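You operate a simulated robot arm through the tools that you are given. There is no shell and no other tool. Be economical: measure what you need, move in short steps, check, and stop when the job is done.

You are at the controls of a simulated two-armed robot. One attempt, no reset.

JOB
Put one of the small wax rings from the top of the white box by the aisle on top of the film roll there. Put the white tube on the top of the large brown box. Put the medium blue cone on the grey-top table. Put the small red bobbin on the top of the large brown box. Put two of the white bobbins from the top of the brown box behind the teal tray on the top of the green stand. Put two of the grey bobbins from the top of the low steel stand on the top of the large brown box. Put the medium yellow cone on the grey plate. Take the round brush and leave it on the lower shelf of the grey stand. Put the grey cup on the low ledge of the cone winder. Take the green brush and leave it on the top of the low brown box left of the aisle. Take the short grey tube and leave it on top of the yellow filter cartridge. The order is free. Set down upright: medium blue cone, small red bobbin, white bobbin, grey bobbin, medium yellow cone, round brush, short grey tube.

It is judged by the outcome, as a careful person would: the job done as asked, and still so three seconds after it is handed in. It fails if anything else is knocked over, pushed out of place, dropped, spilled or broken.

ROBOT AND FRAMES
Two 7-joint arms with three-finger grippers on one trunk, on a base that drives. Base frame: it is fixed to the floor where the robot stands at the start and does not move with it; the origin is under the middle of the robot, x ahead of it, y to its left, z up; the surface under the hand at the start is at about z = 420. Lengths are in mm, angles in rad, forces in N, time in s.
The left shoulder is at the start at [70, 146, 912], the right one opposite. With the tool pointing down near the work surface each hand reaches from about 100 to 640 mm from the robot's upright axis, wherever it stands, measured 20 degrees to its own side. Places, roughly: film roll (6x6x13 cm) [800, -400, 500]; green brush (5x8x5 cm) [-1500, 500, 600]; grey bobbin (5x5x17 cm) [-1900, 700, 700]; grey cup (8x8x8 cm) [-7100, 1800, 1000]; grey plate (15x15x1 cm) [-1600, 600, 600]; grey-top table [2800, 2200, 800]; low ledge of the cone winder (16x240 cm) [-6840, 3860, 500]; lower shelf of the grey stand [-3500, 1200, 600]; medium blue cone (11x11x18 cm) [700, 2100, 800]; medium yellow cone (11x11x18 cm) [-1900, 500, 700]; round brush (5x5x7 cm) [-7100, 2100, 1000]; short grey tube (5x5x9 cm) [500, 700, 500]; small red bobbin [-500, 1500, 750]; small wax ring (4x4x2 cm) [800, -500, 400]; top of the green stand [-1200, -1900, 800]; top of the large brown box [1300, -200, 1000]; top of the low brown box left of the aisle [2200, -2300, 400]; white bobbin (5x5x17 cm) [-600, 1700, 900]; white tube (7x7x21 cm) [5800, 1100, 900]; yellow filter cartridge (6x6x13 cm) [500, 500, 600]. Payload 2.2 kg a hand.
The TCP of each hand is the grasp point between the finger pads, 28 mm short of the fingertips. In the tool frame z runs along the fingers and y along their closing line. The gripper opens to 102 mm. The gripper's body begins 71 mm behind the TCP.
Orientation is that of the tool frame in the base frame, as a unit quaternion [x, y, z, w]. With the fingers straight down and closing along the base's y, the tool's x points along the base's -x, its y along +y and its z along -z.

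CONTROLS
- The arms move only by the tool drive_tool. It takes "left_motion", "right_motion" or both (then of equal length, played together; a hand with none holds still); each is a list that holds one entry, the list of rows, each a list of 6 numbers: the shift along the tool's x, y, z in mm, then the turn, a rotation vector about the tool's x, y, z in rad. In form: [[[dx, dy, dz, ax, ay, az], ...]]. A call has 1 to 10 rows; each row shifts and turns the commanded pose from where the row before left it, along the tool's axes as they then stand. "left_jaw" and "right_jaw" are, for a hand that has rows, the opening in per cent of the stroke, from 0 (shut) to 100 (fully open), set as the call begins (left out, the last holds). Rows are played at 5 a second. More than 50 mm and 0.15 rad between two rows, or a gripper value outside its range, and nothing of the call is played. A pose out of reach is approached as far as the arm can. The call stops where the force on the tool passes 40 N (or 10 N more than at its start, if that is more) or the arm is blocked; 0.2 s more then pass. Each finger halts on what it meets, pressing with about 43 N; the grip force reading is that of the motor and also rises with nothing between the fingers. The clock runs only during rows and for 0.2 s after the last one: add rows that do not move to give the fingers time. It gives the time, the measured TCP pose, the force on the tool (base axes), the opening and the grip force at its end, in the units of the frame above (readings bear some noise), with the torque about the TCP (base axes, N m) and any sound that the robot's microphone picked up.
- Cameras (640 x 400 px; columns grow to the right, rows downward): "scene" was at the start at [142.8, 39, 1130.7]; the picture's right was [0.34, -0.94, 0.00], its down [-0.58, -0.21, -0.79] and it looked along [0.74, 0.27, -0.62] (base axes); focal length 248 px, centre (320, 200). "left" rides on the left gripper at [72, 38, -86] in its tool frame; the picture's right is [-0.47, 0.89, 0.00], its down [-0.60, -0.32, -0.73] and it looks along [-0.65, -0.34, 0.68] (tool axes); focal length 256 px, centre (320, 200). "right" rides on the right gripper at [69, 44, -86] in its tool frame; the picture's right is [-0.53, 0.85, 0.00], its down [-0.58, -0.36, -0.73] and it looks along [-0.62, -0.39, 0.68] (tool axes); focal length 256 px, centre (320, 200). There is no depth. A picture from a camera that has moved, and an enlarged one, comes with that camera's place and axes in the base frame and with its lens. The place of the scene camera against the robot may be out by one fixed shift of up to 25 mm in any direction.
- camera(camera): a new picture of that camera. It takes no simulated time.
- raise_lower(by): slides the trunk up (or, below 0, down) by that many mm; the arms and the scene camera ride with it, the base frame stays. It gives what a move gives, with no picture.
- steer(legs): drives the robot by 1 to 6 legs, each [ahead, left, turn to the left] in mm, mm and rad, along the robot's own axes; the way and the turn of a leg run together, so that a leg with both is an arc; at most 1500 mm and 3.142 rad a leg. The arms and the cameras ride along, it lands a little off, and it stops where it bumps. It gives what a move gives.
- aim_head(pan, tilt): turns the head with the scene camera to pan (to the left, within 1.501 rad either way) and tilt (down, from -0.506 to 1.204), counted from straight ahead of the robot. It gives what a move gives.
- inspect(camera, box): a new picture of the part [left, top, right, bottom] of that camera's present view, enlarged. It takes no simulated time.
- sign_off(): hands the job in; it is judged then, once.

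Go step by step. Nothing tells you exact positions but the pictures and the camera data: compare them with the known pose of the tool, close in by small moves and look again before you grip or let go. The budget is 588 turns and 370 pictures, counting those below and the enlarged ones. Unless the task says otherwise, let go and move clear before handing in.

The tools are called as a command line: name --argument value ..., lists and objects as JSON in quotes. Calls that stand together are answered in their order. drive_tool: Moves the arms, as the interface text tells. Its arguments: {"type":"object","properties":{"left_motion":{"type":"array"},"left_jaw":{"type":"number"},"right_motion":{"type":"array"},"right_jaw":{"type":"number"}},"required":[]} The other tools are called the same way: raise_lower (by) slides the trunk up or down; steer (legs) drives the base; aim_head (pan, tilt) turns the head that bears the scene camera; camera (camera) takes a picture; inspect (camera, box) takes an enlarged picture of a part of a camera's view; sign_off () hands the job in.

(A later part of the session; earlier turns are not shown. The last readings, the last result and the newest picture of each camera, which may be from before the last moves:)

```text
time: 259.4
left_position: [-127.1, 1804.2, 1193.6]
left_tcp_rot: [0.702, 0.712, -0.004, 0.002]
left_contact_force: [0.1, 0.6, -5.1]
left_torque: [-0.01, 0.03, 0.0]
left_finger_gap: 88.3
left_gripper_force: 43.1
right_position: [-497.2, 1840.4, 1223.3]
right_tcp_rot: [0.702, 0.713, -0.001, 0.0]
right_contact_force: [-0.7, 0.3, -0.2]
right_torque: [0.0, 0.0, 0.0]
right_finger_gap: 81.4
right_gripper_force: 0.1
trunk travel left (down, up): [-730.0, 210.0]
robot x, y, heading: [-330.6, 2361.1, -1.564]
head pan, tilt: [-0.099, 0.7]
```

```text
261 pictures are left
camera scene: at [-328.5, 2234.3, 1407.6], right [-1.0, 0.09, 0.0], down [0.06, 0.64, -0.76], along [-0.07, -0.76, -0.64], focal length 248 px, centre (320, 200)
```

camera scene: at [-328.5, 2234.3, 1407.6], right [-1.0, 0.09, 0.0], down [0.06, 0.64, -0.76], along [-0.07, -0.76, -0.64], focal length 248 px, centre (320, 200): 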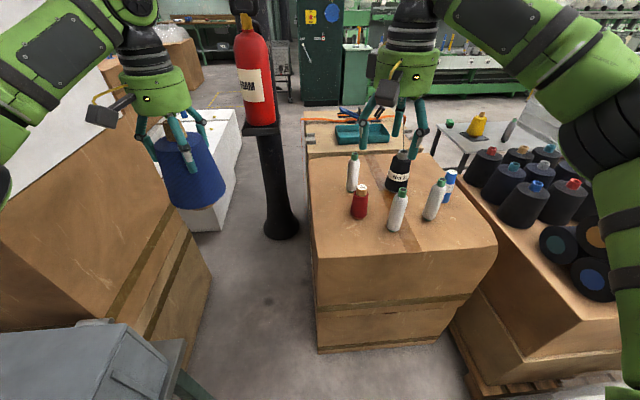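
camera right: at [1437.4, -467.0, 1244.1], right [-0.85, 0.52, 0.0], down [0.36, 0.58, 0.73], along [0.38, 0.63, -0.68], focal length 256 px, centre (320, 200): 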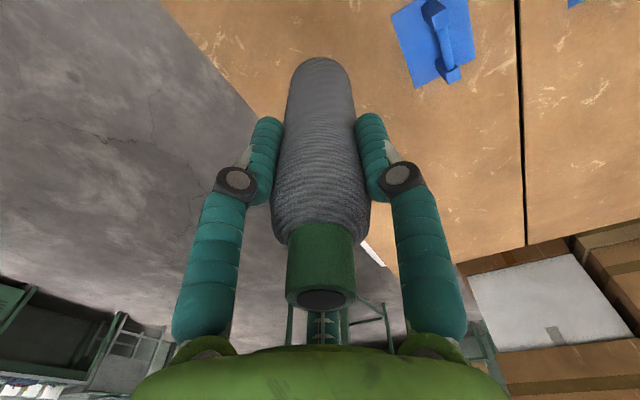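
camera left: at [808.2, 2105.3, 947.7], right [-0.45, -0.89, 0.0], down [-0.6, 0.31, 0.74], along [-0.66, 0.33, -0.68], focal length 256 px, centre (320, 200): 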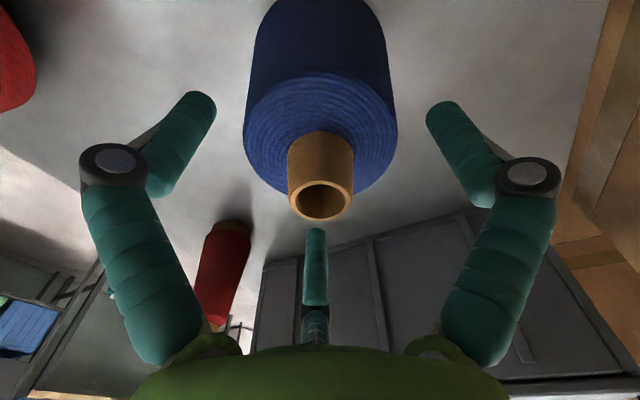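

steer --legs '[[265, 0, -0.01]]'

camera --camera "scene"

camera --camera "right"

```text
time: 261.3
left_position: [-130.0, 1537.9, 1196.1]
left_tcp_rot: [0.705, 0.709, -0.004, 0.001]
left_contact_force: [0.0, -0.2, -5.1]
left_torque: [-0.03, 0.03, -0.01]
left_finger_gap: 88.6
left_gripper_force: 43.6
right_position: [-500.8, 1580.5, 1223.7]
right_tcp_rot: [0.705, 0.709, -0.002, 0.0]
right_contact_force: [0.2, 0.8, 0.4]
right_torque: [-0.03, -0.01, 0.0]
right_finger_gap: 81.7
right_gripper_force: 0.1
trunk travel left (down, up): [-730.0, 210.0]
robot x, y, heading: [-334.3, 2093.0, -1.571]
head pan, tilt: [-0.099, 0.7]
```

```text
260 pictures are left
camera scene: at [-328.3, 1971.3, 1407.8], right [-1.0, 0.1, 0.0], down [0.06, 0.64, -0.77], along [-0.08, -0.76, -0.64], focal length 248 px, centre (320, 200)
```

scene: 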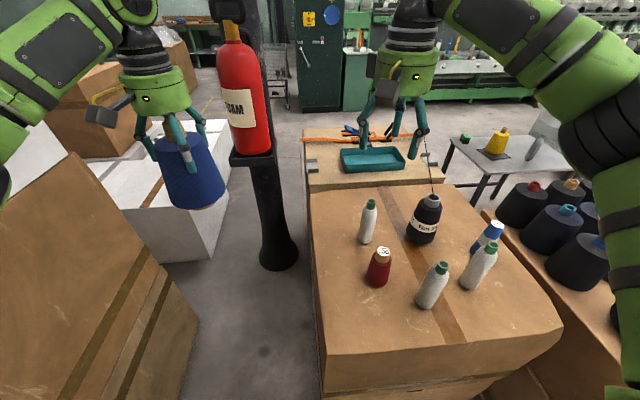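

```text
259 pictures are left
camera right: at [-456.8, 1647.9, 1309.7], right [0.85, -0.53, 0.0], down [-0.36, -0.58, 0.73], along [-0.39, -0.62, -0.68], focal length 256 px, centre (320, 200)
```

right: 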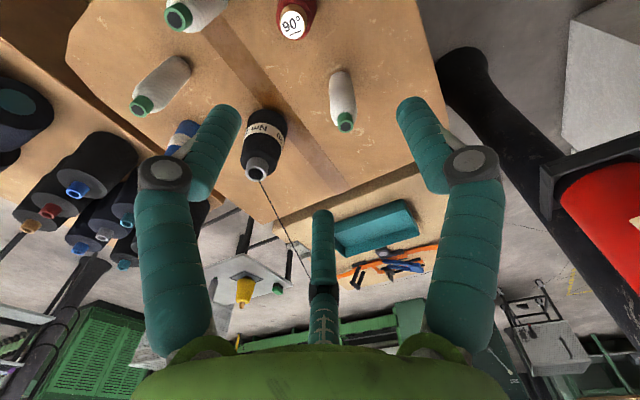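

drive_tool --right_motion '[[[5, -16, 0, 0, 0, 0], [5, -16, 0, 0, 0, 0], [0, 0, 45, 0, 0, 0], [0, 0, 45, 0, 0, 0], [0, 0, 45, 0, 0, 0], [0, 0, 45, 0, 0, 0], [0, 0, 35, 0, 0, 0], [0, 0, 0, 0, 0, 0]]]' --right_jaw 100

camera --camera "right"

camera --camera "scene"

```text
time: 263.1
left_position: [-131.3, 1536.5, 1194.0]
left_tcp_rot: [0.705, 0.71, -0.003, 0.001]
left_contact_force: [0.0, 0.4, -5.3]
left_torque: [-0.02, 0.02, -0.03]
left_finger_gap: 88.3
left_gripper_force: 43.1
right_position: [-533.8, 1586.7, 1008.1]
right_tcp_rot: [0.705, 0.709, 0.0, -0.001]
right_contact_force: [-1.0, -0.8, -0.5]
right_torque: [-0.02, 0.0, -0.02]
right_finger_gap: 102.2
right_gripper_force: 0.1
trunk travel left (down, up): [-730.0, 210.0]
robot x, y, heading: [-337.0, 2092.7, -1.571]
head pan, tilt: [-0.099, 0.7]
```

```text
258 pictures are left
camera right: at [-490.1, 1655.2, 1093.9], right [0.85, -0.53, 0.0], down [-0.36, -0.58, 0.73], along [-0.39, -0.62, -0.68], focal length 256 px, centre (320, 200)
```

right: 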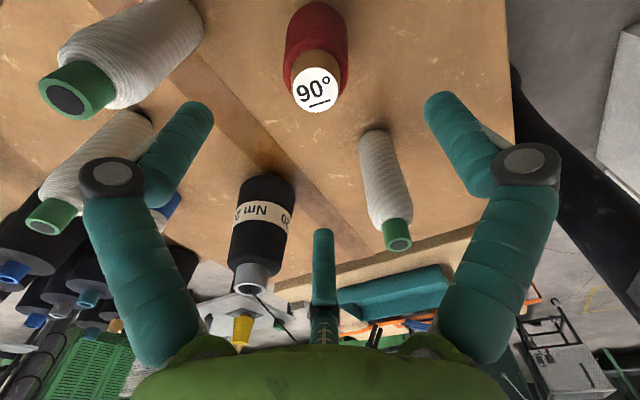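

```text
257 pictures are left
camera scene: at [-328.1, 1969.5, 1407.6], right [-1.0, 0.1, 0.0], down [0.06, 0.64, -0.76], along [-0.08, -0.76, -0.64], focal length 248 px, centre (320, 200)
```

scene: 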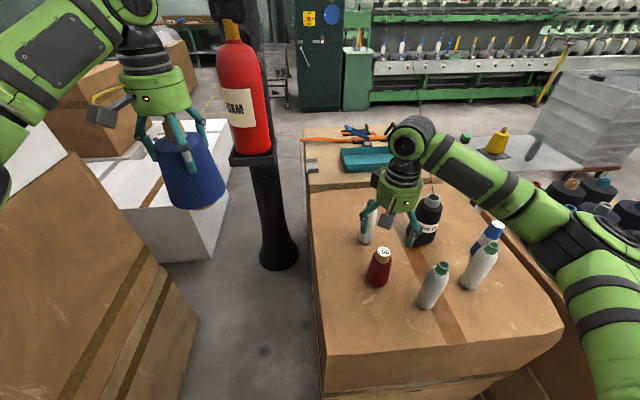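

drive_tool --right_motion '[[[9, 2, 20, 0, 0, 0], [0, 0, 30, 0, 0, 0], [0, 0, 30, 0, 0, 0], [0, 0, 0, 0, 0, 0]]]'

camera --camera "right"

```text
time: 264.1
left_position: [-129.9, 1536.0, 1194.8]
left_tcp_rot: [0.705, 0.709, -0.002, 0.001]
left_contact_force: [0.0, 0.2, -5.1]
left_torque: [-0.02, -0.04, -0.01]
left_finger_gap: 88.2
left_gripper_force: 42.7
right_position: [-531.8, 1595.7, 929.1]
right_tcp_rot: [0.704, 0.71, -0.001, -0.001]
right_contact_force: [0.8, -0.2, -1.0]
right_torque: [0.01, -0.03, 0.02]
right_finger_gap: 102.0
right_gripper_force: 0.0
trunk travel left (down, up): [-730.0, 210.0]
robot x, y, heading: [-334.9, 2099.3, -1.572]
head pan, tilt: [-0.099, 0.7]
```

```text
256 pictures are left
camera right: at [-488.0, 1664.2, 1014.0], right [0.85, -0.53, 0.0], down [-0.36, -0.58, 0.73], along [-0.39, -0.62, -0.68], focal length 256 px, centre (320, 200)
```

right: 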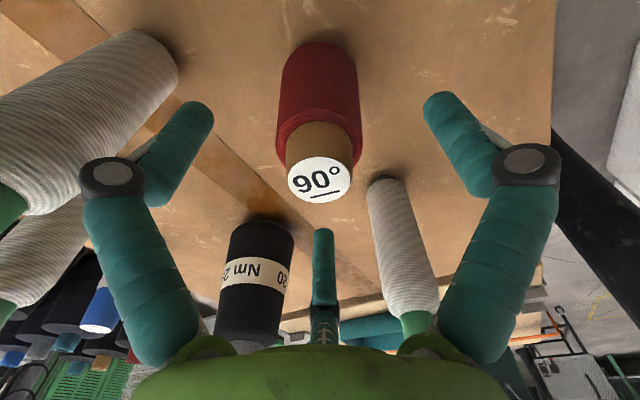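

drive_tool --right_motion '[[[0, 0, 32, 0, 0, 0], [0, 0, 32, 0, 0, 0], [0, 0, 0, 0, 0, 0]]]'

drive_tool --right_motion '[[[0, 0, 0, 0, 0, 0], [0, 0, 0, 0, 0, 0], [0, 0, 0, 0, 0, 0]]]' --right_jaw 0

camera --camera "right"

```text
time: 264.9
left_position: [-130.7, 1535.2, 1195.5]
left_tcp_rot: [0.704, 0.71, -0.003, 0.001]
left_contact_force: [-0.6, 0.2, -5.5]
left_torque: [-0.01, 0.01, 0.0]
left_finger_gap: 88.4
left_gripper_force: 43.0
right_position: [-531.8, 1595.9, 865.8]
right_tcp_rot: [0.705, 0.709, -0.001, -0.001]
right_contact_force: [-0.4, -0.7, 0.0]
right_torque: [-0.02, -0.02, 0.01]
right_finger_gap: 101.6
right_gripper_force: 0.0
trunk travel left (down, up): [-730.0, 210.0]
robot x, y, heading: [-334.8, 2095.7, -1.57]
head pan, tilt: [-0.099, 0.7]
```

```text
time: 265.7
left_position: [-130.3, 1536.9, 1195.5]
left_tcp_rot: [0.705, 0.71, -0.003, 0.001]
left_contact_force: [0.8, 0.1, -5.7]
left_torque: [-0.03, 0.03, 0.01]
left_finger_gap: 88.2
left_gripper_force: 43.4
right_position: [-532.4, 1594.6, 866.3]
right_tcp_rot: [0.705, 0.709, -0.002, 0.001]
right_contact_force: [-2.1, -4.8, 13.0]
right_torque: [-0.05, 0.18, 0.09]
right_finger_gap: 54.5
right_gripper_force: 43.0
trunk travel left (down, up): [-730.0, 210.0]
robot x, y, heading: [-329.4, 2096.5, -1.568]
head pan, tilt: [-0.099, 0.7]
```

```text
255 pictures are left
camera right: at [-488.2, 1664.6, 951.8], right [0.85, -0.53, 0.0], down [-0.36, -0.58, 0.73], along [-0.39, -0.62, -0.68], focal length 256 px, centre (320, 200)
```

right: 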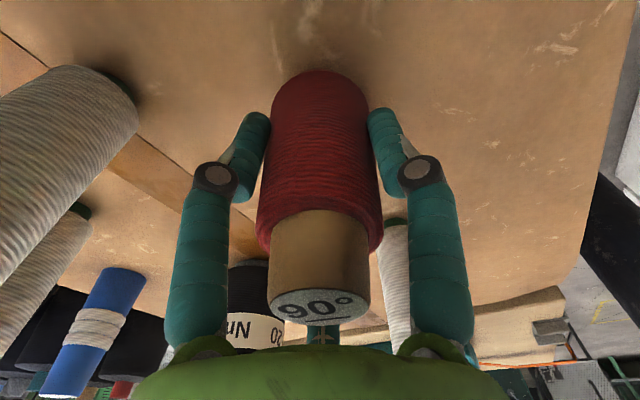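

The red bobbin is gripped. I'll lift it and take both items east to the grey-top table.

drive_tool --right_motion '[[[0, 0, -15, 0, 0, 0], [0, 0, -45, 0, 0, 0], [0, 0, -45, 0, 0, 0], [0, 0, -45, 0, 0, 0], [0, 0, -45, 0, 0, 0], [0, 0, -45, 0, 0, 0], [0, 0, -45, 0, 0, 0], [0, 0, -35, 0, 0, 0]]]'

steer --legs '[[-750, 0, 0], [0, 0, 1.571], [1480, 0, 0], [950, 0, 0]]'

aim_head --pan -0.4 --tilt 0.6

camera --camera "scene"

```text
time: 267.5
left_position: [-130.7, 1536.7, 1194.6]
left_tcp_rot: [0.705, 0.71, -0.003, 0.0]
left_contact_force: [0.0, -0.4, -5.6]
left_torque: [-0.03, 0.0, 0.02]
left_finger_gap: 88.0
left_gripper_force: 43.9
right_position: [-531.2, 1597.0, 1185.4]
right_tcp_rot: [0.705, 0.709, -0.001, -0.002]
right_contact_force: [-0.3, 0.1, -2.1]
right_torque: [0.0, 0.0, 0.0]
right_finger_gap: 54.7
right_gripper_force: 43.0
trunk travel left (down, up): [-730.0, 210.0]
robot x, y, heading: [-338.5, 2087.6, -1.571]
head pan, tilt: [-0.099, 0.7]
```

```text
time: 287.0
left_position: [2665.8, 3108.8, 1193.8]
left_tcp_rot: [-0.018, 1.0, -0.002, 0.002]
left_contact_force: [0.2, 0.5, -6.5]
left_torque: [0.01, 0.02, 0.0]
left_finger_gap: 87.9
left_gripper_force: 43.4
right_position: [2616.1, 2707.0, 1185.0]
right_tcp_rot: [-0.017, 1.0, -0.001, 0.001]
right_contact_force: [-0.3, -0.3, -1.6]
right_torque: [0.01, 0.01, 0.03]
right_finger_gap: 54.4
right_gripper_force: 43.0
trunk travel left (down, up): [-730.0, 210.0]
robot x, y, heading: [2110.8, 2890.0, 0.031]
head pan, tilt: [-0.099, 0.7]
```

```text
time: 287.8
left_position: [2667.4, 3108.8, 1193.3]
left_tcp_rot: [-0.017, 1.0, -0.002, 0.002]
left_contact_force: [0.9, -0.2, -4.9]
left_torque: [-0.03, 0.0, 0.0]
left_finger_gap: 87.8
left_gripper_force: 42.8
right_position: [2617.2, 2706.0, 1185.0]
right_tcp_rot: [-0.018, 1.0, -0.001, -0.001]
right_contact_force: [-0.2, 0.1, -2.1]
right_torque: [-0.01, 0.01, 0.01]
right_finger_gap: 54.4
right_gripper_force: 43.2
trunk travel left (down, up): [-730.0, 210.0]
robot x, y, heading: [2112.6, 2890.8, 0.032]
head pan, tilt: [-0.4, 0.6]
```

```text
254 pictures are left
camera scene: at [2258.8, 2872.0, 1416.1], right [-0.36, -0.93, 0.0], down [-0.53, 0.2, -0.82], along [0.77, -0.3, -0.57], focal length 248 px, centre (320, 200)
```

scene: 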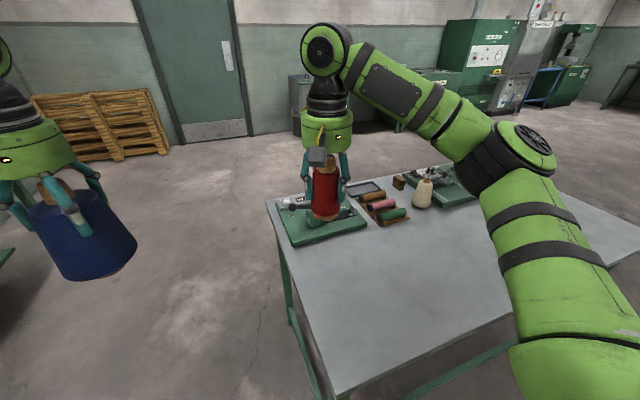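

steer --legs '[[-15, 0, -0.031], [0, -640, 0]]'

aim_head --pan 0.1 --tilt 0.75

camera --camera "scene"

camera --camera "left"

```text
time: 291.8
left_position: [2657.0, 2451.3, 1193.6]
left_tcp_rot: [0.001, 1.0, -0.001, 0.001]
left_contact_force: [0.9, 0.0, -5.7]
left_torque: [-0.02, 0.01, 0.01]
left_finger_gap: 87.7
left_gripper_force: 42.8
right_position: [2591.0, 2050.4, 1183.9]
right_tcp_rot: [0.001, 1.0, -0.001, 0.0]
right_contact_force: [-1.1, 0.9, -1.6]
right_torque: [-0.02, 0.0, 0.01]
right_finger_gap: 54.6
right_gripper_force: 43.1
trunk travel left (down, up): [-730.0, 210.0]
robot x, y, heading: [2095.1, 2254.0, -0.01]
head pan, tilt: [-0.4, 0.6]
```

```text
time: 292.7
left_position: [2655.8, 2449.6, 1194.7]
left_tcp_rot: [0.001, 1.0, -0.002, 0.002]
left_contact_force: [-0.1, -0.4, -6.3]
left_torque: [0.03, -0.01, 0.01]
left_finger_gap: 87.7
left_gripper_force: 43.1
right_position: [2591.3, 2049.2, 1185.8]
right_tcp_rot: [0.001, 1.0, -0.001, -0.001]
right_contact_force: [0.1, -0.7, -1.3]
right_torque: [0.01, 0.0, -0.01]
right_finger_gap: 54.3
right_gripper_force: 42.8
trunk travel left (down, up): [-730.0, 210.0]
robot x, y, heading: [2096.4, 2252.4, -0.004]
head pan, tilt: [0.099, 0.75]
```

```text
253 pictures are left
camera scene: at [2240.6, 2270.4, 1403.3], right [0.09, -1.0, 0.0], down [-0.68, -0.06, -0.73], along [0.73, 0.07, -0.68], focal length 248 px, centre (320, 200)
```

scene: 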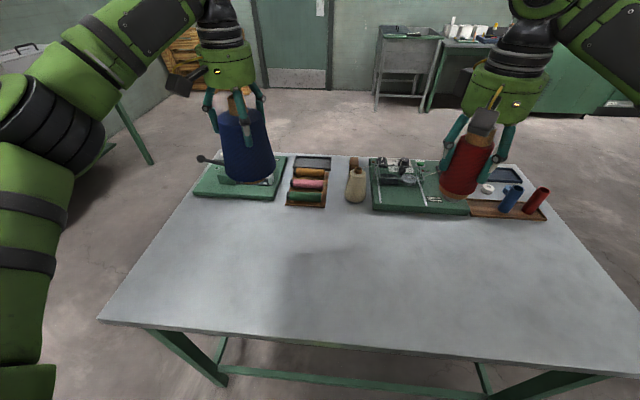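

```text
252 pictures are left
camera left: at [2583.3, 2488.7, 1279.1], right [0.47, 0.88, 0.0], down [0.6, -0.32, 0.73], along [0.65, -0.34, -0.68], focal length 256 px, centre (320, 200)
```

left: 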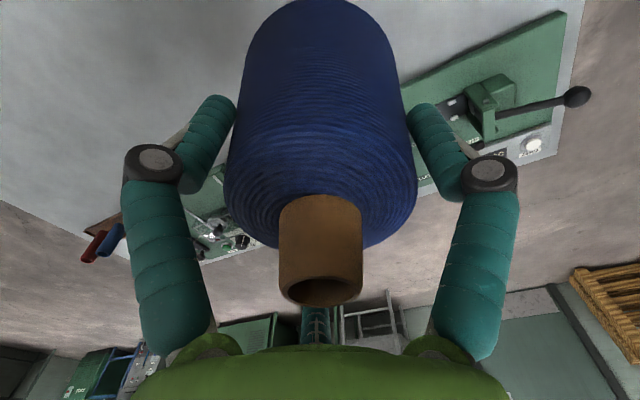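

drive_tool --left_motion '[[[18, -25, 0, 0, 0, 0], [18, -25, 0, 0, 0, 0], [0, 0, 45, 0, 0, 0], [0, 0, 45, 0, 0, 0], [0, 0, 45, 0, 0, 0], [0, 0, 45, 0, 0, 0], [0, 0, 20, 0, 0, 0], [0, 0, 0, 0, 0, 0]]]'

inspect --camera "scene" --box '[140, 140, 400, 340]'

```text
time: 294.5
left_position: [2620.8, 2399.5, 994.8]
left_tcp_rot: [0.001, 1.0, -0.002, 0.003]
left_contact_force: [0.1, 0.0, -5.8]
left_torque: [0.01, 0.0, 0.04]
left_finger_gap: 87.9
left_gripper_force: 42.6
right_position: [2591.8, 2049.9, 1184.2]
right_tcp_rot: [0.001, 1.0, -0.001, 0.0]
right_contact_force: [0.0, 0.0, -2.3]
right_torque: [0.0, -0.02, 0.01]
right_finger_gap: 54.5
right_gripper_force: 43.5
trunk travel left (down, up): [-730.0, 210.0]
robot x, y, heading: [2097.0, 2256.5, -0.011]
head pan, tilt: [0.099, 0.75]
```

```text
2.00 times, centred on (270, 240) of scene
camera zoom: at [2240.1, 2270.1, 1403.3], right [0.09, -1.0, 0.0], down [-0.68, -0.06, -0.73], along [0.73, 0.07, -0.68], focal length 495 px, centre (420, 120)
```

zoom: 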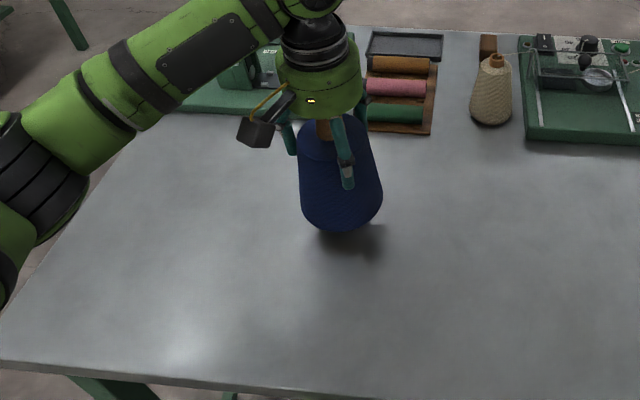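

drive_tool --left_motion '[[[0, 0, 20, 0, 0, 0], [0, 0, 15, 0, 0, 0], [0, 0, 0, 0, 0, 0]]]'

inspect --camera "scene" --box '[140, 140, 400, 340]'

```text
time: 295.2
left_position: [2623.1, 2400.4, 972.2]
left_tcp_rot: [0.0, 1.0, -0.005, 0.014]
left_contact_force: [-10.4, 0.6, 32.2]
left_torque: [0.2, 1.91, 0.01]
left_finger_gap: 88.2
left_gripper_force: 43.2
right_position: [2589.0, 2050.9, 1186.3]
right_tcp_rot: [0.0, 1.0, -0.002, 0.001]
right_contact_force: [-0.4, 0.4, -2.9]
right_torque: [-0.02, 0.04, -0.02]
right_finger_gap: 54.3
right_gripper_force: 42.9
trunk travel left (down, up): [-730.0, 210.0]
robot x, y, heading: [2094.6, 2257.8, -0.005]
head pan, tilt: [0.099, 0.75]
stopped in row 3 (left hand): the force on the tool passed its limit at 44 N (the readings are from after the stop); the commanded pose is now the measured one
```

```text
2.00 times, centred on (270, 240) of scene
camera zoom: at [2236.4, 2270.0, 1403.9], right [0.09, -1.0, 0.0], down [-0.68, -0.06, -0.73], along [0.73, 0.07, -0.68], focal length 495 px, centre (420, 120)
```

zoom: 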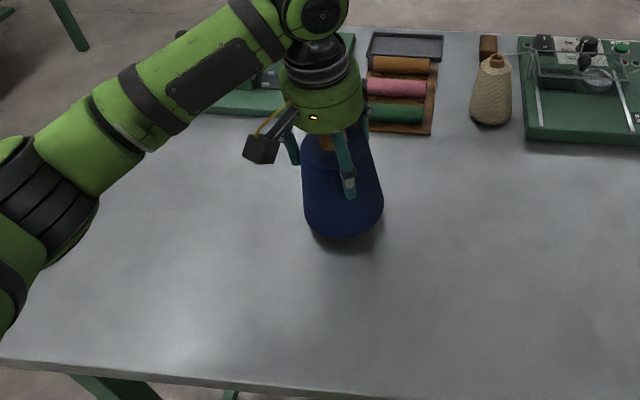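

drive_tool --left_motion '[[[0, 0, -3, 0, 0, 0], [0, 0, 0, 0, 0, 0]]]'

```text
time: 295.8
left_position: [2622.9, 2400.1, 972.9]
left_tcp_rot: [-0.001, 1.0, -0.005, 0.015]
left_contact_force: [-6.0, 1.0, 11.1]
left_torque: [-0.34, 0.37, -0.11]
left_finger_gap: 87.9
left_gripper_force: 42.8
right_position: [2590.1, 2050.3, 1185.5]
right_tcp_rot: [0.001, 1.0, -0.001, 0.001]
right_contact_force: [-0.3, 0.1, -1.2]
right_torque: [0.03, 0.0, 0.04]
right_finger_gap: 54.5
right_gripper_force: 42.9
trunk travel left (down, up): [-730.0, 210.0]
robot x, y, heading: [2094.1, 2256.9, -0.003]
head pan, tilt: [0.099, 0.75]
```

drive_tool --left_motion '[[[0, 0, -5, 0, 0, 0], [0, 0, 0, 0, 0.026, 0], [0, 0, 0, 0, 0, 0]]]'

drive_tool --left_motion '[[[0, 0, 3, 0, 0, 0]]]'

drive_tool --left_motion '[[[0, 0, 2, 0, 0, 0]]]'

```text
time: 296.6
left_position: [2624.7, 2401.0, 975.4]
left_tcp_rot: [-0.001, 1.0, -0.003, -0.001]
left_contact_force: [-0.2, 0.0, -5.7]
left_torque: [0.01, 0.02, 0.01]
left_finger_gap: 87.8
left_gripper_force: 43.0
right_position: [2592.5, 2049.5, 1184.9]
right_tcp_rot: [0.001, 1.0, 0.0, 0.0]
right_contact_force: [0.7, -0.3, -1.6]
right_torque: [0.07, -0.01, 0.0]
right_finger_gap: 54.5
right_gripper_force: 42.8
trunk travel left (down, up): [-730.0, 210.0]
robot x, y, heading: [2093.7, 2255.6, -0.008]
head pan, tilt: [0.099, 0.75]
```

```text
time: 297.0
left_position: [2625.7, 2401.7, 974.2]
left_tcp_rot: [-0.002, 1.0, -0.004, 0.001]
left_contact_force: [0.3, 1.3, -1.7]
left_torque: [0.06, -0.19, 0.05]
left_finger_gap: 87.8
left_gripper_force: 43.1
right_position: [2591.1, 2050.4, 1185.1]
right_tcp_rot: [0.001, 1.0, -0.001, 0.001]
right_contact_force: [0.2, -0.4, -1.5]
right_torque: [-0.02, 0.0, 0.01]
right_finger_gap: 54.4
right_gripper_force: 43.6
trunk travel left (down, up): [-730.0, 210.0]
robot x, y, heading: [2098.5, 2252.2, -0.008]
head pan, tilt: [0.099, 0.75]
```

```text
time: 297.4
left_position: [2623.8, 2400.8, 974.8]
left_tcp_rot: [0.0, 1.0, -0.005, 0.002]
left_contact_force: [-0.1, 2.6, 7.8]
left_torque: [0.25, -0.51, 0.1]
left_finger_gap: 87.8
left_gripper_force: 42.4
right_position: [2590.3, 2049.8, 1186.0]
right_tcp_rot: [0.002, 1.0, 0.0, 0.001]
right_contact_force: [0.2, 1.3, -2.4]
right_torque: [-0.01, 0.0, 0.02]
right_finger_gap: 54.4
right_gripper_force: 42.6
trunk travel left (down, up): [-730.0, 210.0]
robot x, y, heading: [2094.1, 2251.8, -0.004]
head pan, tilt: [0.099, 0.75]
```

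drive_tool --left_motion '[[[0, 0, 0, 0, 0, 0], [0, 0, 0, 0, 0, 0], [0, 0, -10, 0, 0, 0], [0, 0, -30, 0, 0, 0], [0, 0, -45, 0, 0, 0], [0, 0, -45, 0, 0, 0], [0, 0, -45, 0, 0, 0]]]' --left_jaw 100

camera --camera "scene"

```text
time: 299.0
left_position: [2623.5, 2401.5, 1147.2]
left_tcp_rot: [-0.002, 1.0, -0.002, 0.0]
left_contact_force: [-0.1, 1.1, 0.5]
left_torque: [0.05, 0.01, -0.01]
left_finger_gap: 102.1
left_gripper_force: 0.1
right_position: [2589.6, 2048.5, 1184.4]
right_tcp_rot: [0.001, 1.0, -0.001, 0.001]
right_contact_force: [-0.5, -0.1, -1.2]
right_torque: [-0.02, -0.06, -0.01]
right_finger_gap: 54.4
right_gripper_force: 42.4
trunk travel left (down, up): [-730.0, 210.0]
robot x, y, heading: [2093.1, 2254.0, -0.005]
head pan, tilt: [0.099, 0.75]
```

```text
249 pictures are left
camera scene: at [2238.3, 2269.6, 1403.4], right [0.09, -1.0, 0.0], down [-0.68, -0.06, -0.73], along [0.73, 0.07, -0.68], focal length 248 px, centre (320, 200)
```

scene: 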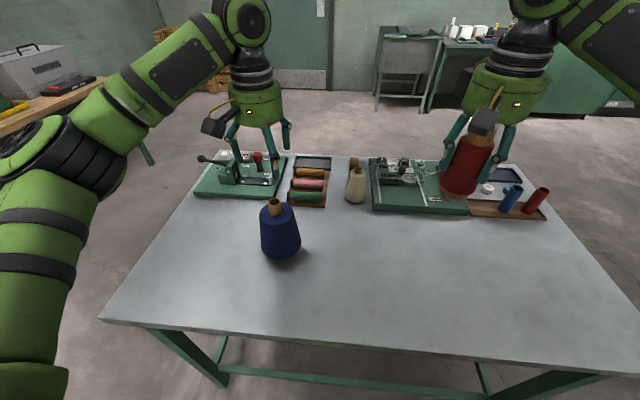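

The blue cone stands on the grey-top table. With the red bobbin in the right hand, I'll go on east toward the white tube.

steer --legs '[[0, -950, 0], [130, -110, 0], [1400, 0, 0]]'

aim_head --pan 0 --tilt 0.3

camera --camera "scene"

```text
time: 311.6
left_position: [4156.5, 1325.5, 1147.3]
left_tcp_rot: [0.001, 1.0, -0.004, 0.0]
left_contact_force: [-0.8, 0.5, -0.6]
left_torque: [0.01, -0.02, -0.04]
left_finger_gap: 102.0
left_gripper_force: 0.1
right_position: [4122.0, 973.8, 1185.7]
right_tcp_rot: [0.003, 1.0, -0.001, 0.0]
right_contact_force: [0.3, 0.0, -1.2]
right_torque: [0.02, -0.02, 0.03]
right_finger_gap: 54.3
right_gripper_force: 43.1
trunk travel left (down, up): [-730.0, 210.0]
robot x, y, heading: [3625.0, 1180.7, -0.012]
head pan, tilt: [0.099, 0.75]
```

```text
time: 312.5
left_position: [4156.7, 1325.4, 1146.3]
left_tcp_rot: [0.002, 1.0, -0.004, 0.0]
left_contact_force: [-1.2, -0.5, 0.2]
left_torque: [0.03, 0.04, 0.01]
left_finger_gap: 101.9
left_gripper_force: 0.1
right_position: [4121.4, 975.2, 1185.9]
right_tcp_rot: [0.004, 1.0, 0.0, 0.0]
right_contact_force: [0.7, 0.2, -1.2]
right_torque: [0.0, 0.0, -0.03]
right_finger_gap: 54.3
right_gripper_force: 42.5
trunk travel left (down, up): [-730.0, 210.0]
robot x, y, heading: [3629.0, 1181.3, -0.011]
head pan, tilt: [0.0, 0.3]
```

```text
248 pictures are left
camera scene: at [3782.0, 1188.5, 1443.7], right [-0.01, -1.0, 0.0], down [-0.3, 0.0, -0.95], along [0.95, -0.01, -0.3], focal length 248 px, centre (320, 200)
```

scene: 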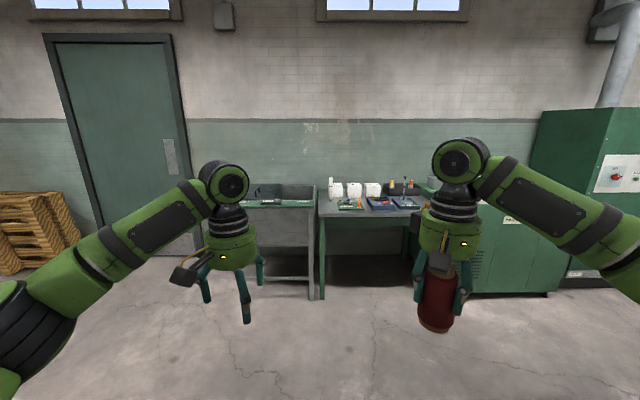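

steer --legs '[[1430, 0, 0.011]]'

aim_head --pan 0 --tilt 0.6

camera --camera "scene"

```text
time: 319.6
left_position: [5582.2, 1333.1, 1147.3]
left_tcp_rot: [-0.007, 1.0, -0.004, 0.0]
left_contact_force: [0.6, 0.5, -0.7]
left_torque: [-0.01, -0.01, -0.03]
left_finger_gap: 101.8
left_gripper_force: 0.0
right_position: [5553.8, 981.0, 1183.9]
right_tcp_rot: [-0.007, 1.0, -0.001, 0.0]
right_contact_force: [0.4, 0.3, -1.8]
right_torque: [-0.01, -0.01, 0.01]
right_finger_gap: 54.1
right_gripper_force: 42.5
trunk travel left (down, up): [-730.0, 210.0]
robot x, y, heading: [5055.3, 1178.4, 0.009]
head pan, tilt: [0.0, 0.3]
```

```text
time: 320.4
left_position: [5582.9, 1332.7, 1147.2]
left_tcp_rot: [-0.007, 1.0, -0.003, 0.001]
left_contact_force: [0.8, -0.1, -0.3]
left_torque: [-0.02, 0.01, 0.0]
left_finger_gap: 102.0
left_gripper_force: 0.1
right_position: [5555.0, 980.6, 1184.8]
right_tcp_rot: [-0.006, 1.0, -0.001, 0.0]
right_contact_force: [-0.3, -0.5, -1.9]
right_torque: [-0.01, 0.01, -0.03]
right_finger_gap: 54.5
right_gripper_force: 42.7
trunk travel left (down, up): [-730.0, 210.0]
robot x, y, heading: [5054.0, 1179.3, 0.006]
head pan, tilt: [0.0, 0.6]
```

```text
247 pictures are left
camera scene: at [5205.8, 1187.9, 1416.3], right [0.01, -1.0, 0.0], down [-0.56, 0.0, -0.83], along [0.83, 0.01, -0.56], focal length 248 px, centre (320, 200)
```

scene: 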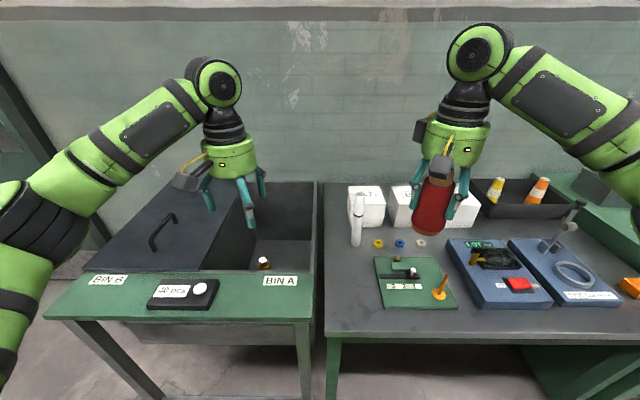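

steer --legs '[[0, -230, -0.006], [165, 0, 0]]'

camera --camera "scene"

camera --camera "left"

```text
time: 323.2
left_position: [5745.9, 1100.2, 1148.2]
left_tcp_rot: [-0.005, 1.0, -0.005, 0.002]
left_contact_force: [0.0, -0.4, 0.7]
left_torque: [0.0, -0.04, -0.01]
left_finger_gap: 102.0
left_gripper_force: 0.0
right_position: [5715.0, 749.4, 1185.5]
right_tcp_rot: [-0.003, 1.0, 0.0, 0.002]
right_contact_force: [-0.2, 0.0, -1.4]
right_torque: [-0.01, -0.06, -0.04]
right_finger_gap: 54.5
right_gripper_force: 42.9
trunk travel left (down, up): [-730.0, 210.0]
robot x, y, heading: [5219.8, 945.5, 0.003]
head pan, tilt: [0.0, 0.6]
```

```text
246 pictures are left
camera scene: at [5367.4, 958.7, 1416.7], right [0.0, -1.0, 0.0], down [-0.56, 0.0, -0.83], along [0.83, 0.0, -0.56], focal length 248 px, centre (320, 200)
```

scene: 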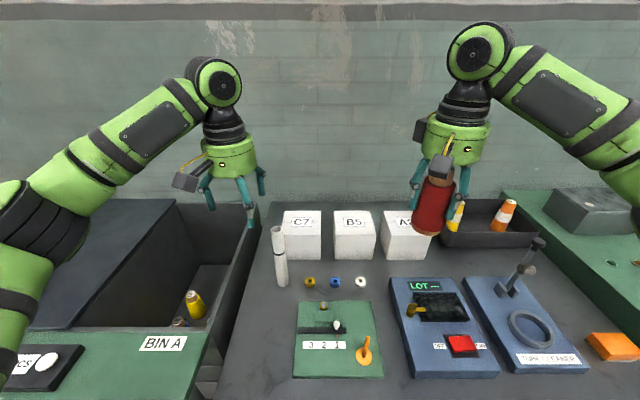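

```text
245 pictures are left
camera left: at [5672.7, 1139.2, 1233.2], right [0.46, 0.89, -0.01], down [0.6, -0.31, 0.74], along [0.65, -0.34, -0.68], focal length 256 px, centre (320, 200)
```

left: 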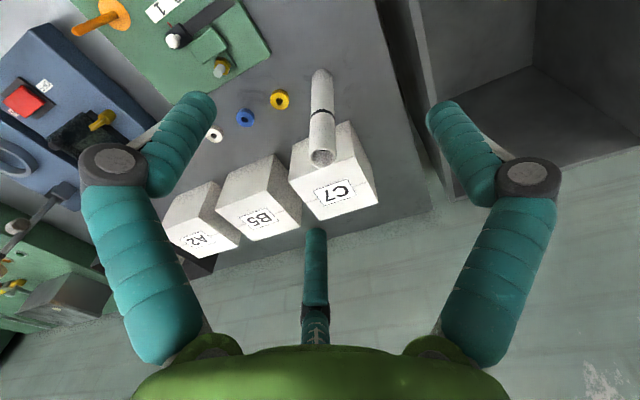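

drive_tool --left_motion '[[[-39, -19, 0, 0, 0, 0], [-38, -19, 0, 0, 0, 0], [0, 0, 40, 0, 0, 0], [0, 0, 40, 0, 0, 0], [0, 0, 0, 0, 0, 0]]]'

camera --camera "left"

inspect --camera "scene" --box '[200, 150, 360, 300]'

```text
time: 324.4
left_position: [5825.8, 1059.7, 1066.5]
left_tcp_rot: [-0.005, 1.0, -0.003, 0.0]
left_contact_force: [-0.5, 0.6, 0.6]
left_torque: [0.04, -0.03, 0.0]
left_finger_gap: 102.0
left_gripper_force: 0.1
right_position: [5718.2, 748.6, 1185.6]
right_tcp_rot: [-0.003, 1.0, 0.0, 0.0]
right_contact_force: [-0.2, 0.0, -1.0]
right_torque: [0.02, 0.0, 0.01]
right_finger_gap: 54.4
right_gripper_force: 43.3
trunk travel left (down, up): [-730.0, 210.0]
robot x, y, heading: [5218.7, 949.5, 0.005]
head pan, tilt: [0.0, 0.6]
```

```text
244 pictures are left
camera left: at [5752.6, 1098.9, 1152.9], right [0.46, 0.89, -0.01], down [0.61, -0.31, 0.73], along [0.65, -0.34, -0.68], focal length 256 px, centre (320, 200)
```

left: 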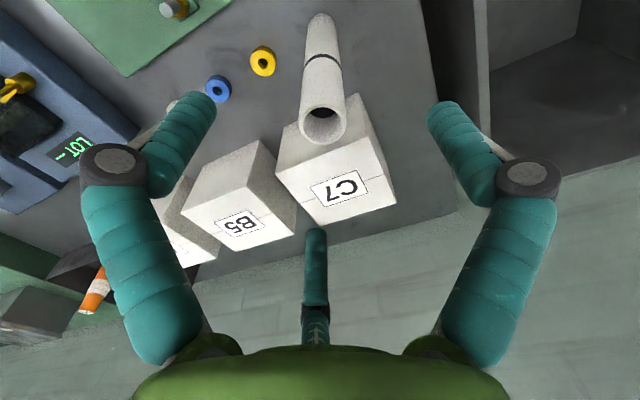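

```text
2.67 times, centred on (280, 225) of scene
camera zoom: at [5369.8, 956.8, 1416.4], right [0.0, -1.0, 0.0], down [-0.56, 0.0, -0.83], along [0.83, 0.0, -0.56], focal length 661 px, centre (427, 133)
```

zoom: 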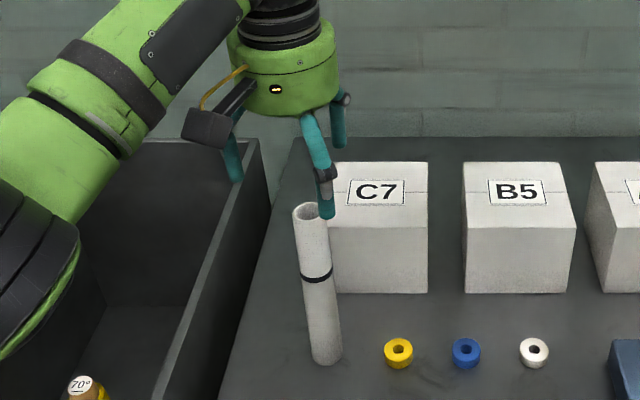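

drive_tool --left_motion '[[[0, 0, 37, 0, 0, 0], [0, 0, 37, 0, 0, 0], [0, 0, 37, 0, 0, 0], [0, 0, 0, 0, 0, 0]]]'

camera --camera "left"

```text
time: 325.4
left_position: [5825.8, 1061.6, 956.4]
left_tcp_rot: [-0.005, 1.0, -0.005, 0.001]
left_contact_force: [-0.5, 0.5, 1.3]
left_torque: [0.02, -0.01, 0.0]
left_finger_gap: 102.0
left_gripper_force: 0.0
right_position: [5717.5, 749.3, 1186.3]
right_tcp_rot: [-0.004, 1.0, -0.001, 0.0]
right_contact_force: [-0.6, 0.1, -2.3]
right_torque: [-0.01, 0.02, 0.0]
right_finger_gap: 54.3
right_gripper_force: 43.3
trunk travel left (down, up): [-730.0, 210.0]
robot x, y, heading: [5217.7, 947.7, 0.005]
head pan, tilt: [0.0, 0.6]
```

```text
242 pictures are left
camera left: at [5753.2, 1100.4, 1041.3], right [0.46, 0.89, -0.01], down [0.61, -0.31, 0.73], along [0.65, -0.34, -0.68], focal length 256 px, centre (320, 200)
```

left: 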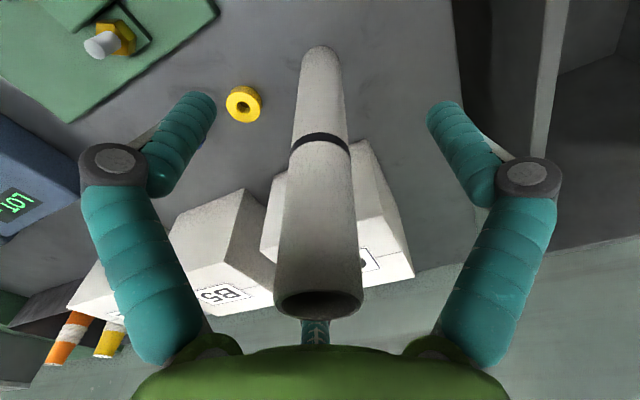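

drive_tool --left_motion '[[[0, 0, 0, 0, 0, 0], [0, 0, 0, 0, 0, 0], [0, 0, 0, 0, 0, 0]]]' --left_jaw 0

drive_tool --left_motion '[[[0, 0, -15, 0, 0, 0], [0, 0, -40, 0, 0, 0], [0, 0, -45, 0, 0, 0], [0, 0, -45, 0, 0, 0], [0, 0, -45, 0, 0, 0], [0, 0, -45, 0, 0, 0], [0, 0, 0, 0, 0, 0]]]'

camera --camera "scene"

```text
time: 326.2
left_position: [5826.0, 1061.9, 958.0]
left_tcp_rot: [-0.004, 1.0, -0.005, 0.001]
left_contact_force: [1.3, 0.0, 4.4]
left_torque: [0.07, -0.19, 0.0]
left_finger_gap: 30.4
left_gripper_force: 43.1
right_position: [5717.8, 749.1, 1185.2]
right_tcp_rot: [-0.003, 1.0, -0.002, -0.001]
right_contact_force: [0.3, 0.3, -1.2]
right_torque: [0.03, 0.02, 0.03]
right_finger_gap: 54.1
right_gripper_force: 43.4
trunk travel left (down, up): [-730.0, 210.0]
robot x, y, heading: [5220.3, 949.0, 0.004]
head pan, tilt: [0.0, 0.6]
```

```text
time: 327.8
left_position: [5825.2, 1065.5, 1190.6]
left_tcp_rot: [-0.005, 1.0, -0.004, 0.0]
left_contact_force: [0.1, -0.5, -0.4]
left_torque: [-0.01, 0.03, -0.04]
left_finger_gap: 30.6
left_gripper_force: 42.7
right_position: [5717.1, 749.1, 1185.4]
right_tcp_rot: [-0.004, 1.0, -0.001, 0.0]
right_contact_force: [0.0, -0.1, -1.5]
right_torque: [-0.03, 0.01, 0.01]
right_finger_gap: 54.1
right_gripper_force: 43.1
trunk travel left (down, up): [-730.0, 210.0]
robot x, y, heading: [5222.2, 948.1, 0.002]
head pan, tilt: [0.0, 0.6]
```

```text
241 pictures are left
camera scene: at [5371.3, 959.1, 1416.2], right [0.0, -1.0, 0.0], down [-0.57, 0.0, -0.82], along [0.82, 0.0, -0.57], focal length 248 px, centre (320, 200)
```

scene: 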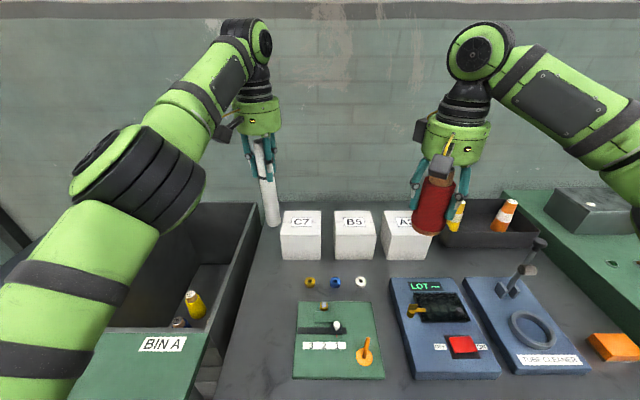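

The white tube is held. Now I'll carry the tube and the red bobbin to the east side of the large brown box.

steer --legs '[[-700, 0, 0], [0, -1030, 0], [0, 0, 3.14], [1480, 0, 0], [950, 0, 0]]'

raise_lower --by 120

aim_head --pan 0 --tilt 0.7

camera --camera "scene"

```text
time: 355.4
left_position: [1476.3, -210.7, 1191.7]
left_tcp_rot: [1.0, 0.009, -0.001, -0.003]
left_contact_force: [0.0, -0.3, 0.3]
left_torque: [0.01, 0.02, 0.0]
left_finger_gap: 30.7
left_gripper_force: 42.8
right_position: [1579.0, 105.7, 1185.8]
right_tcp_rot: [1.0, 0.009, 0.0, -0.001]
right_contact_force: [0.1, 0.2, -2.2]
right_torque: [0.0, 0.02, -0.04]
right_finger_gap: 54.0
right_gripper_force: 43.1
trunk travel left (down, up): [-730.0, 210.0]
robot x, y, heading: [2079.3, -87.2, -3.127]
head pan, tilt: [0.0, 0.6]
```

```text
time: 356.9
left_position: [1473.6, -212.1, 1310.9]
left_tcp_rot: [1.0, 0.01, 0.0, -0.004]
left_contact_force: [-0.1, 0.5, -1.1]
left_torque: [0.0, -0.01, -0.01]
left_finger_gap: 31.0
left_gripper_force: 43.0
right_position: [1576.3, 104.9, 1304.0]
right_tcp_rot: [1.0, 0.009, 0.0, 0.0]
right_contact_force: [-0.3, -0.7, -1.8]
right_torque: [0.0, -0.02, 0.0]
right_finger_gap: 54.0
right_gripper_force: 42.8
trunk travel left (down, up): [-850.0, 90.0]
robot x, y, heading: [2079.7, -90.4, -3.133]
head pan, tilt: [0.0, 0.6]
```

```text
time: 357.6
left_position: [1474.8, -210.2, 1310.7]
left_tcp_rot: [1.0, 0.01, -0.001, -0.003]
left_contact_force: [-0.7, 0.6, -0.3]
left_torque: [0.03, -0.01, -0.02]
left_finger_gap: 30.6
left_gripper_force: 42.7
right_position: [1578.9, 105.6, 1305.9]
right_tcp_rot: [1.0, 0.009, 0.0, -0.001]
right_contact_force: [0.0, 0.1, -1.4]
right_torque: [0.01, -0.01, 0.04]
right_finger_gap: 54.0
right_gripper_force: 42.5
trunk travel left (down, up): [-850.0, 90.0]
robot x, y, heading: [2077.2, -89.0, -3.131]
head pan, tilt: [0.0, 0.7]
```

```text
240 pictures are left
camera scene: at [1954.3, -81.6, 1527.6], right [-0.01, 1.0, 0.0], down [0.64, 0.01, -0.76], along [-0.76, -0.01, -0.64], focal length 248 px, centre (320, 200)
```

scene: 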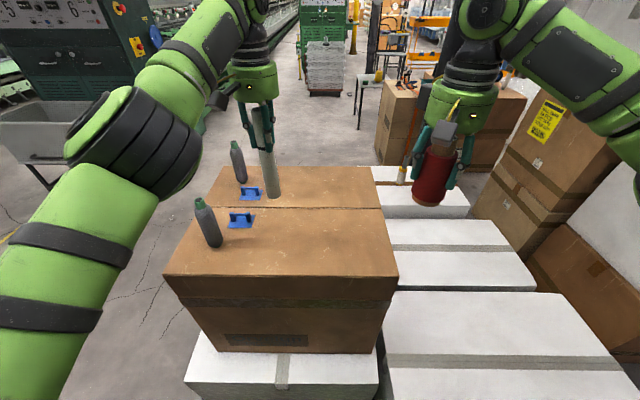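

drive_tool --left_motion '[[[0, 0, 45, 0, 0, 0], [0, 0, 45, 0, 0, 0], [0, 0, 45, 0, 0, 0], [0, 0, 22, 0, 0, 0], [0, 0, 0, 0, 0, 0]]]'

inspect --camera "scene" --box '[160, 90, 420, 290]'

```text
time: 358.8
left_position: [1475.4, -209.1, 1153.6]
left_tcp_rot: [1.0, 0.01, -0.002, -0.005]
left_contact_force: [0.0, -0.4, -0.4]
left_torque: [-0.02, -0.03, 0.01]
left_finger_gap: 30.7
left_gripper_force: 43.1
right_position: [1577.9, 104.6, 1305.4]
right_tcp_rot: [1.0, 0.008, 0.0, 0.0]
right_contact_force: [-0.5, -0.9, -1.0]
right_torque: [0.0, 0.01, 0.03]
right_finger_gap: 54.4
right_gripper_force: 43.5
trunk travel left (down, up): [-850.0, 90.0]
robot x, y, heading: [2076.8, -90.6, -3.132]
head pan, tilt: [0.0, 0.7]
```

```text
2.00 times, centred on (290, 190) of scene
camera zoom: at [1954.4, -81.7, 1527.6], right [-0.01, 1.0, 0.0], down [0.64, 0.01, -0.76], along [-0.76, -0.01, -0.64], focal length 495 px, centre (380, 220)
```

zoom: 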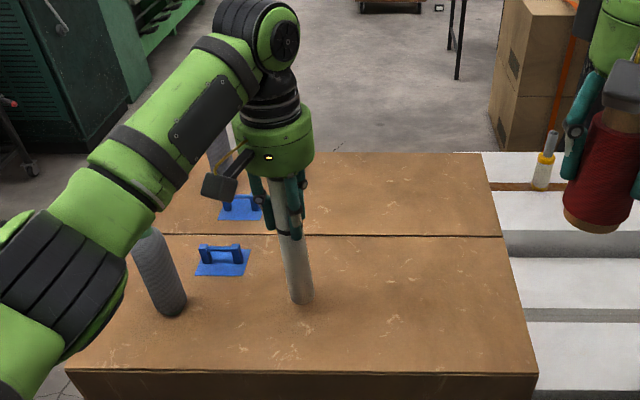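

drive_tool --left_motion '[[[0, 0, 6, 0, 0, 0], [0, 0, 6, 0, 0, 0], [0, 0, 4, 0, 0, 0]]]'

drive_tool --left_motion '[[[0, 0, 3, 0, 0, 0]]]'

drive_tool --left_motion '[[[0, 0, 2, 0, 0, 0]]]'

```text
time: 359.6
left_position: [1475.9, -208.9, 1138.3]
left_tcp_rot: [1.0, 0.009, -0.002, -0.004]
left_contact_force: [0.0, -0.1, -0.4]
left_torque: [0.0, -0.01, -0.01]
left_finger_gap: 30.4
left_gripper_force: 43.0
right_position: [1578.5, 106.0, 1305.8]
right_tcp_rot: [1.0, 0.009, 0.0, 0.0]
right_contact_force: [-0.6, -0.4, -1.8]
right_torque: [0.0, -0.03, -0.01]
right_finger_gap: 53.8
right_gripper_force: 42.8
trunk travel left (down, up): [-850.0, 90.0]
robot x, y, heading: [2074.3, -93.4, -3.128]
head pan, tilt: [0.0, 0.7]
```

```text
time: 360.0
left_position: [1474.7, -209.4, 1135.5]
left_tcp_rot: [1.0, 0.01, 0.0, -0.004]
left_contact_force: [-0.5, -0.1, 0.1]
left_torque: [0.01, 0.03, 0.03]
left_finger_gap: 30.6
left_gripper_force: 42.9
right_position: [1577.8, 105.6, 1304.8]
right_tcp_rot: [1.0, 0.008, 0.0, -0.001]
right_contact_force: [-0.5, 0.4, -2.2]
right_torque: [0.01, 0.0, -0.04]
right_finger_gap: 54.2
right_gripper_force: 42.6
trunk travel left (down, up): [-850.0, 90.0]
robot x, y, heading: [2080.5, -88.4, -3.129]
head pan, tilt: [0.0, 0.7]
```

```text
time: 360.4
left_position: [1475.9, -208.5, 1133.1]
left_tcp_rot: [1.0, 0.01, 0.0, -0.004]
left_contact_force: [0.3, 0.2, 0.4]
left_torque: [-0.01, 0.0, -0.02]
left_finger_gap: 30.9
left_gripper_force: 43.2
right_position: [1578.7, 106.1, 1306.3]
right_tcp_rot: [1.0, 0.009, 0.0, 0.0]
right_contact_force: [0.2, 0.5, -1.0]
right_torque: [-0.01, -0.01, -0.02]
right_finger_gap: 54.0
right_gripper_force: 43.2
trunk travel left (down, up): [-850.0, 90.0]
robot x, y, heading: [2076.2, -92.9, -3.134]
head pan, tilt: [0.0, 0.7]
```

drive_tool --left_motion '[[[0, 0, 2, 0, 0, 0]]]'

drive_tool --left_motion '[[[0, 0, 2, 0, 0, 0]]]'

drive_tool --left_motion '[[[0, 0, 2, 0, 0, 0]]]'

inspect --camera "scene" --box '[220, 130, 350, 260]'

```text
time: 360.8
left_position: [1474.7, -209.2, 1130.5]
left_tcp_rot: [1.0, 0.01, 0.001, -0.005]
left_contact_force: [0.3, -0.1, 0.2]
left_torque: [-0.02, 0.04, 0.0]
left_finger_gap: 30.6
left_gripper_force: 43.4
right_position: [1577.7, 104.7, 1305.7]
right_tcp_rot: [1.0, 0.009, -0.001, -0.001]
right_contact_force: [0.0, 0.6, -1.9]
right_torque: [-0.02, -0.01, -0.02]
right_finger_gap: 54.2
right_gripper_force: 42.7
trunk travel left (down, up): [-850.0, 90.0]
robot x, y, heading: [2081.4, -85.4, -3.135]
head pan, tilt: [0.0, 0.7]
```

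```text
time: 361.2
left_position: [1474.6, -209.9, 1129.5]
left_tcp_rot: [1.0, 0.01, 0.0, -0.003]
left_contact_force: [0.8, 0.5, 0.0]
left_torque: [-0.02, 0.0, -0.01]
left_finger_gap: 30.5
left_gripper_force: 43.1
right_position: [1578.0, 105.6, 1305.1]
right_tcp_rot: [1.0, 0.008, 0.0, -0.001]
right_contact_force: [-0.1, 0.1, -1.3]
right_torque: [-0.01, 0.01, 0.01]
right_finger_gap: 54.1
right_gripper_force: 43.4
trunk travel left (down, up): [-850.0, 90.0]
robot x, y, heading: [2079.9, -87.3, -3.131]
head pan, tilt: [0.0, 0.7]
```

```text
time: 361.6
left_position: [1475.1, -210.2, 1127.0]
left_tcp_rot: [1.0, 0.009, -0.001, -0.004]
left_contact_force: [-0.6, 0.5, -0.3]
left_torque: [-0.03, 0.04, 0.02]
left_finger_gap: 30.8
left_gripper_force: 42.9
right_position: [1578.5, 105.7, 1304.9]
right_tcp_rot: [1.0, 0.009, 0.0, -0.001]
right_contact_force: [0.2, 0.7, -2.0]
right_torque: [0.0, 0.02, -0.01]
right_finger_gap: 54.1
right_gripper_force: 42.8
trunk travel left (down, up): [-850.0, 90.0]
robot x, y, heading: [2079.6, -90.0, -3.134]
head pan, tilt: [0.0, 0.7]
```

```text
3.08 times, centred on (285, 195) of scene
camera zoom: at [1954.8, -81.6, 1527.7], right [-0.01, 1.0, 0.0], down [0.64, 0.01, -0.76], along [-0.76, -0.01, -0.64], focal length 762 px, centre (428, 215)
```

zoom: 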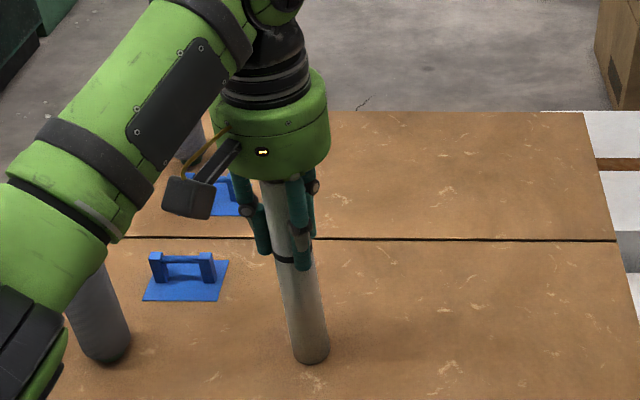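

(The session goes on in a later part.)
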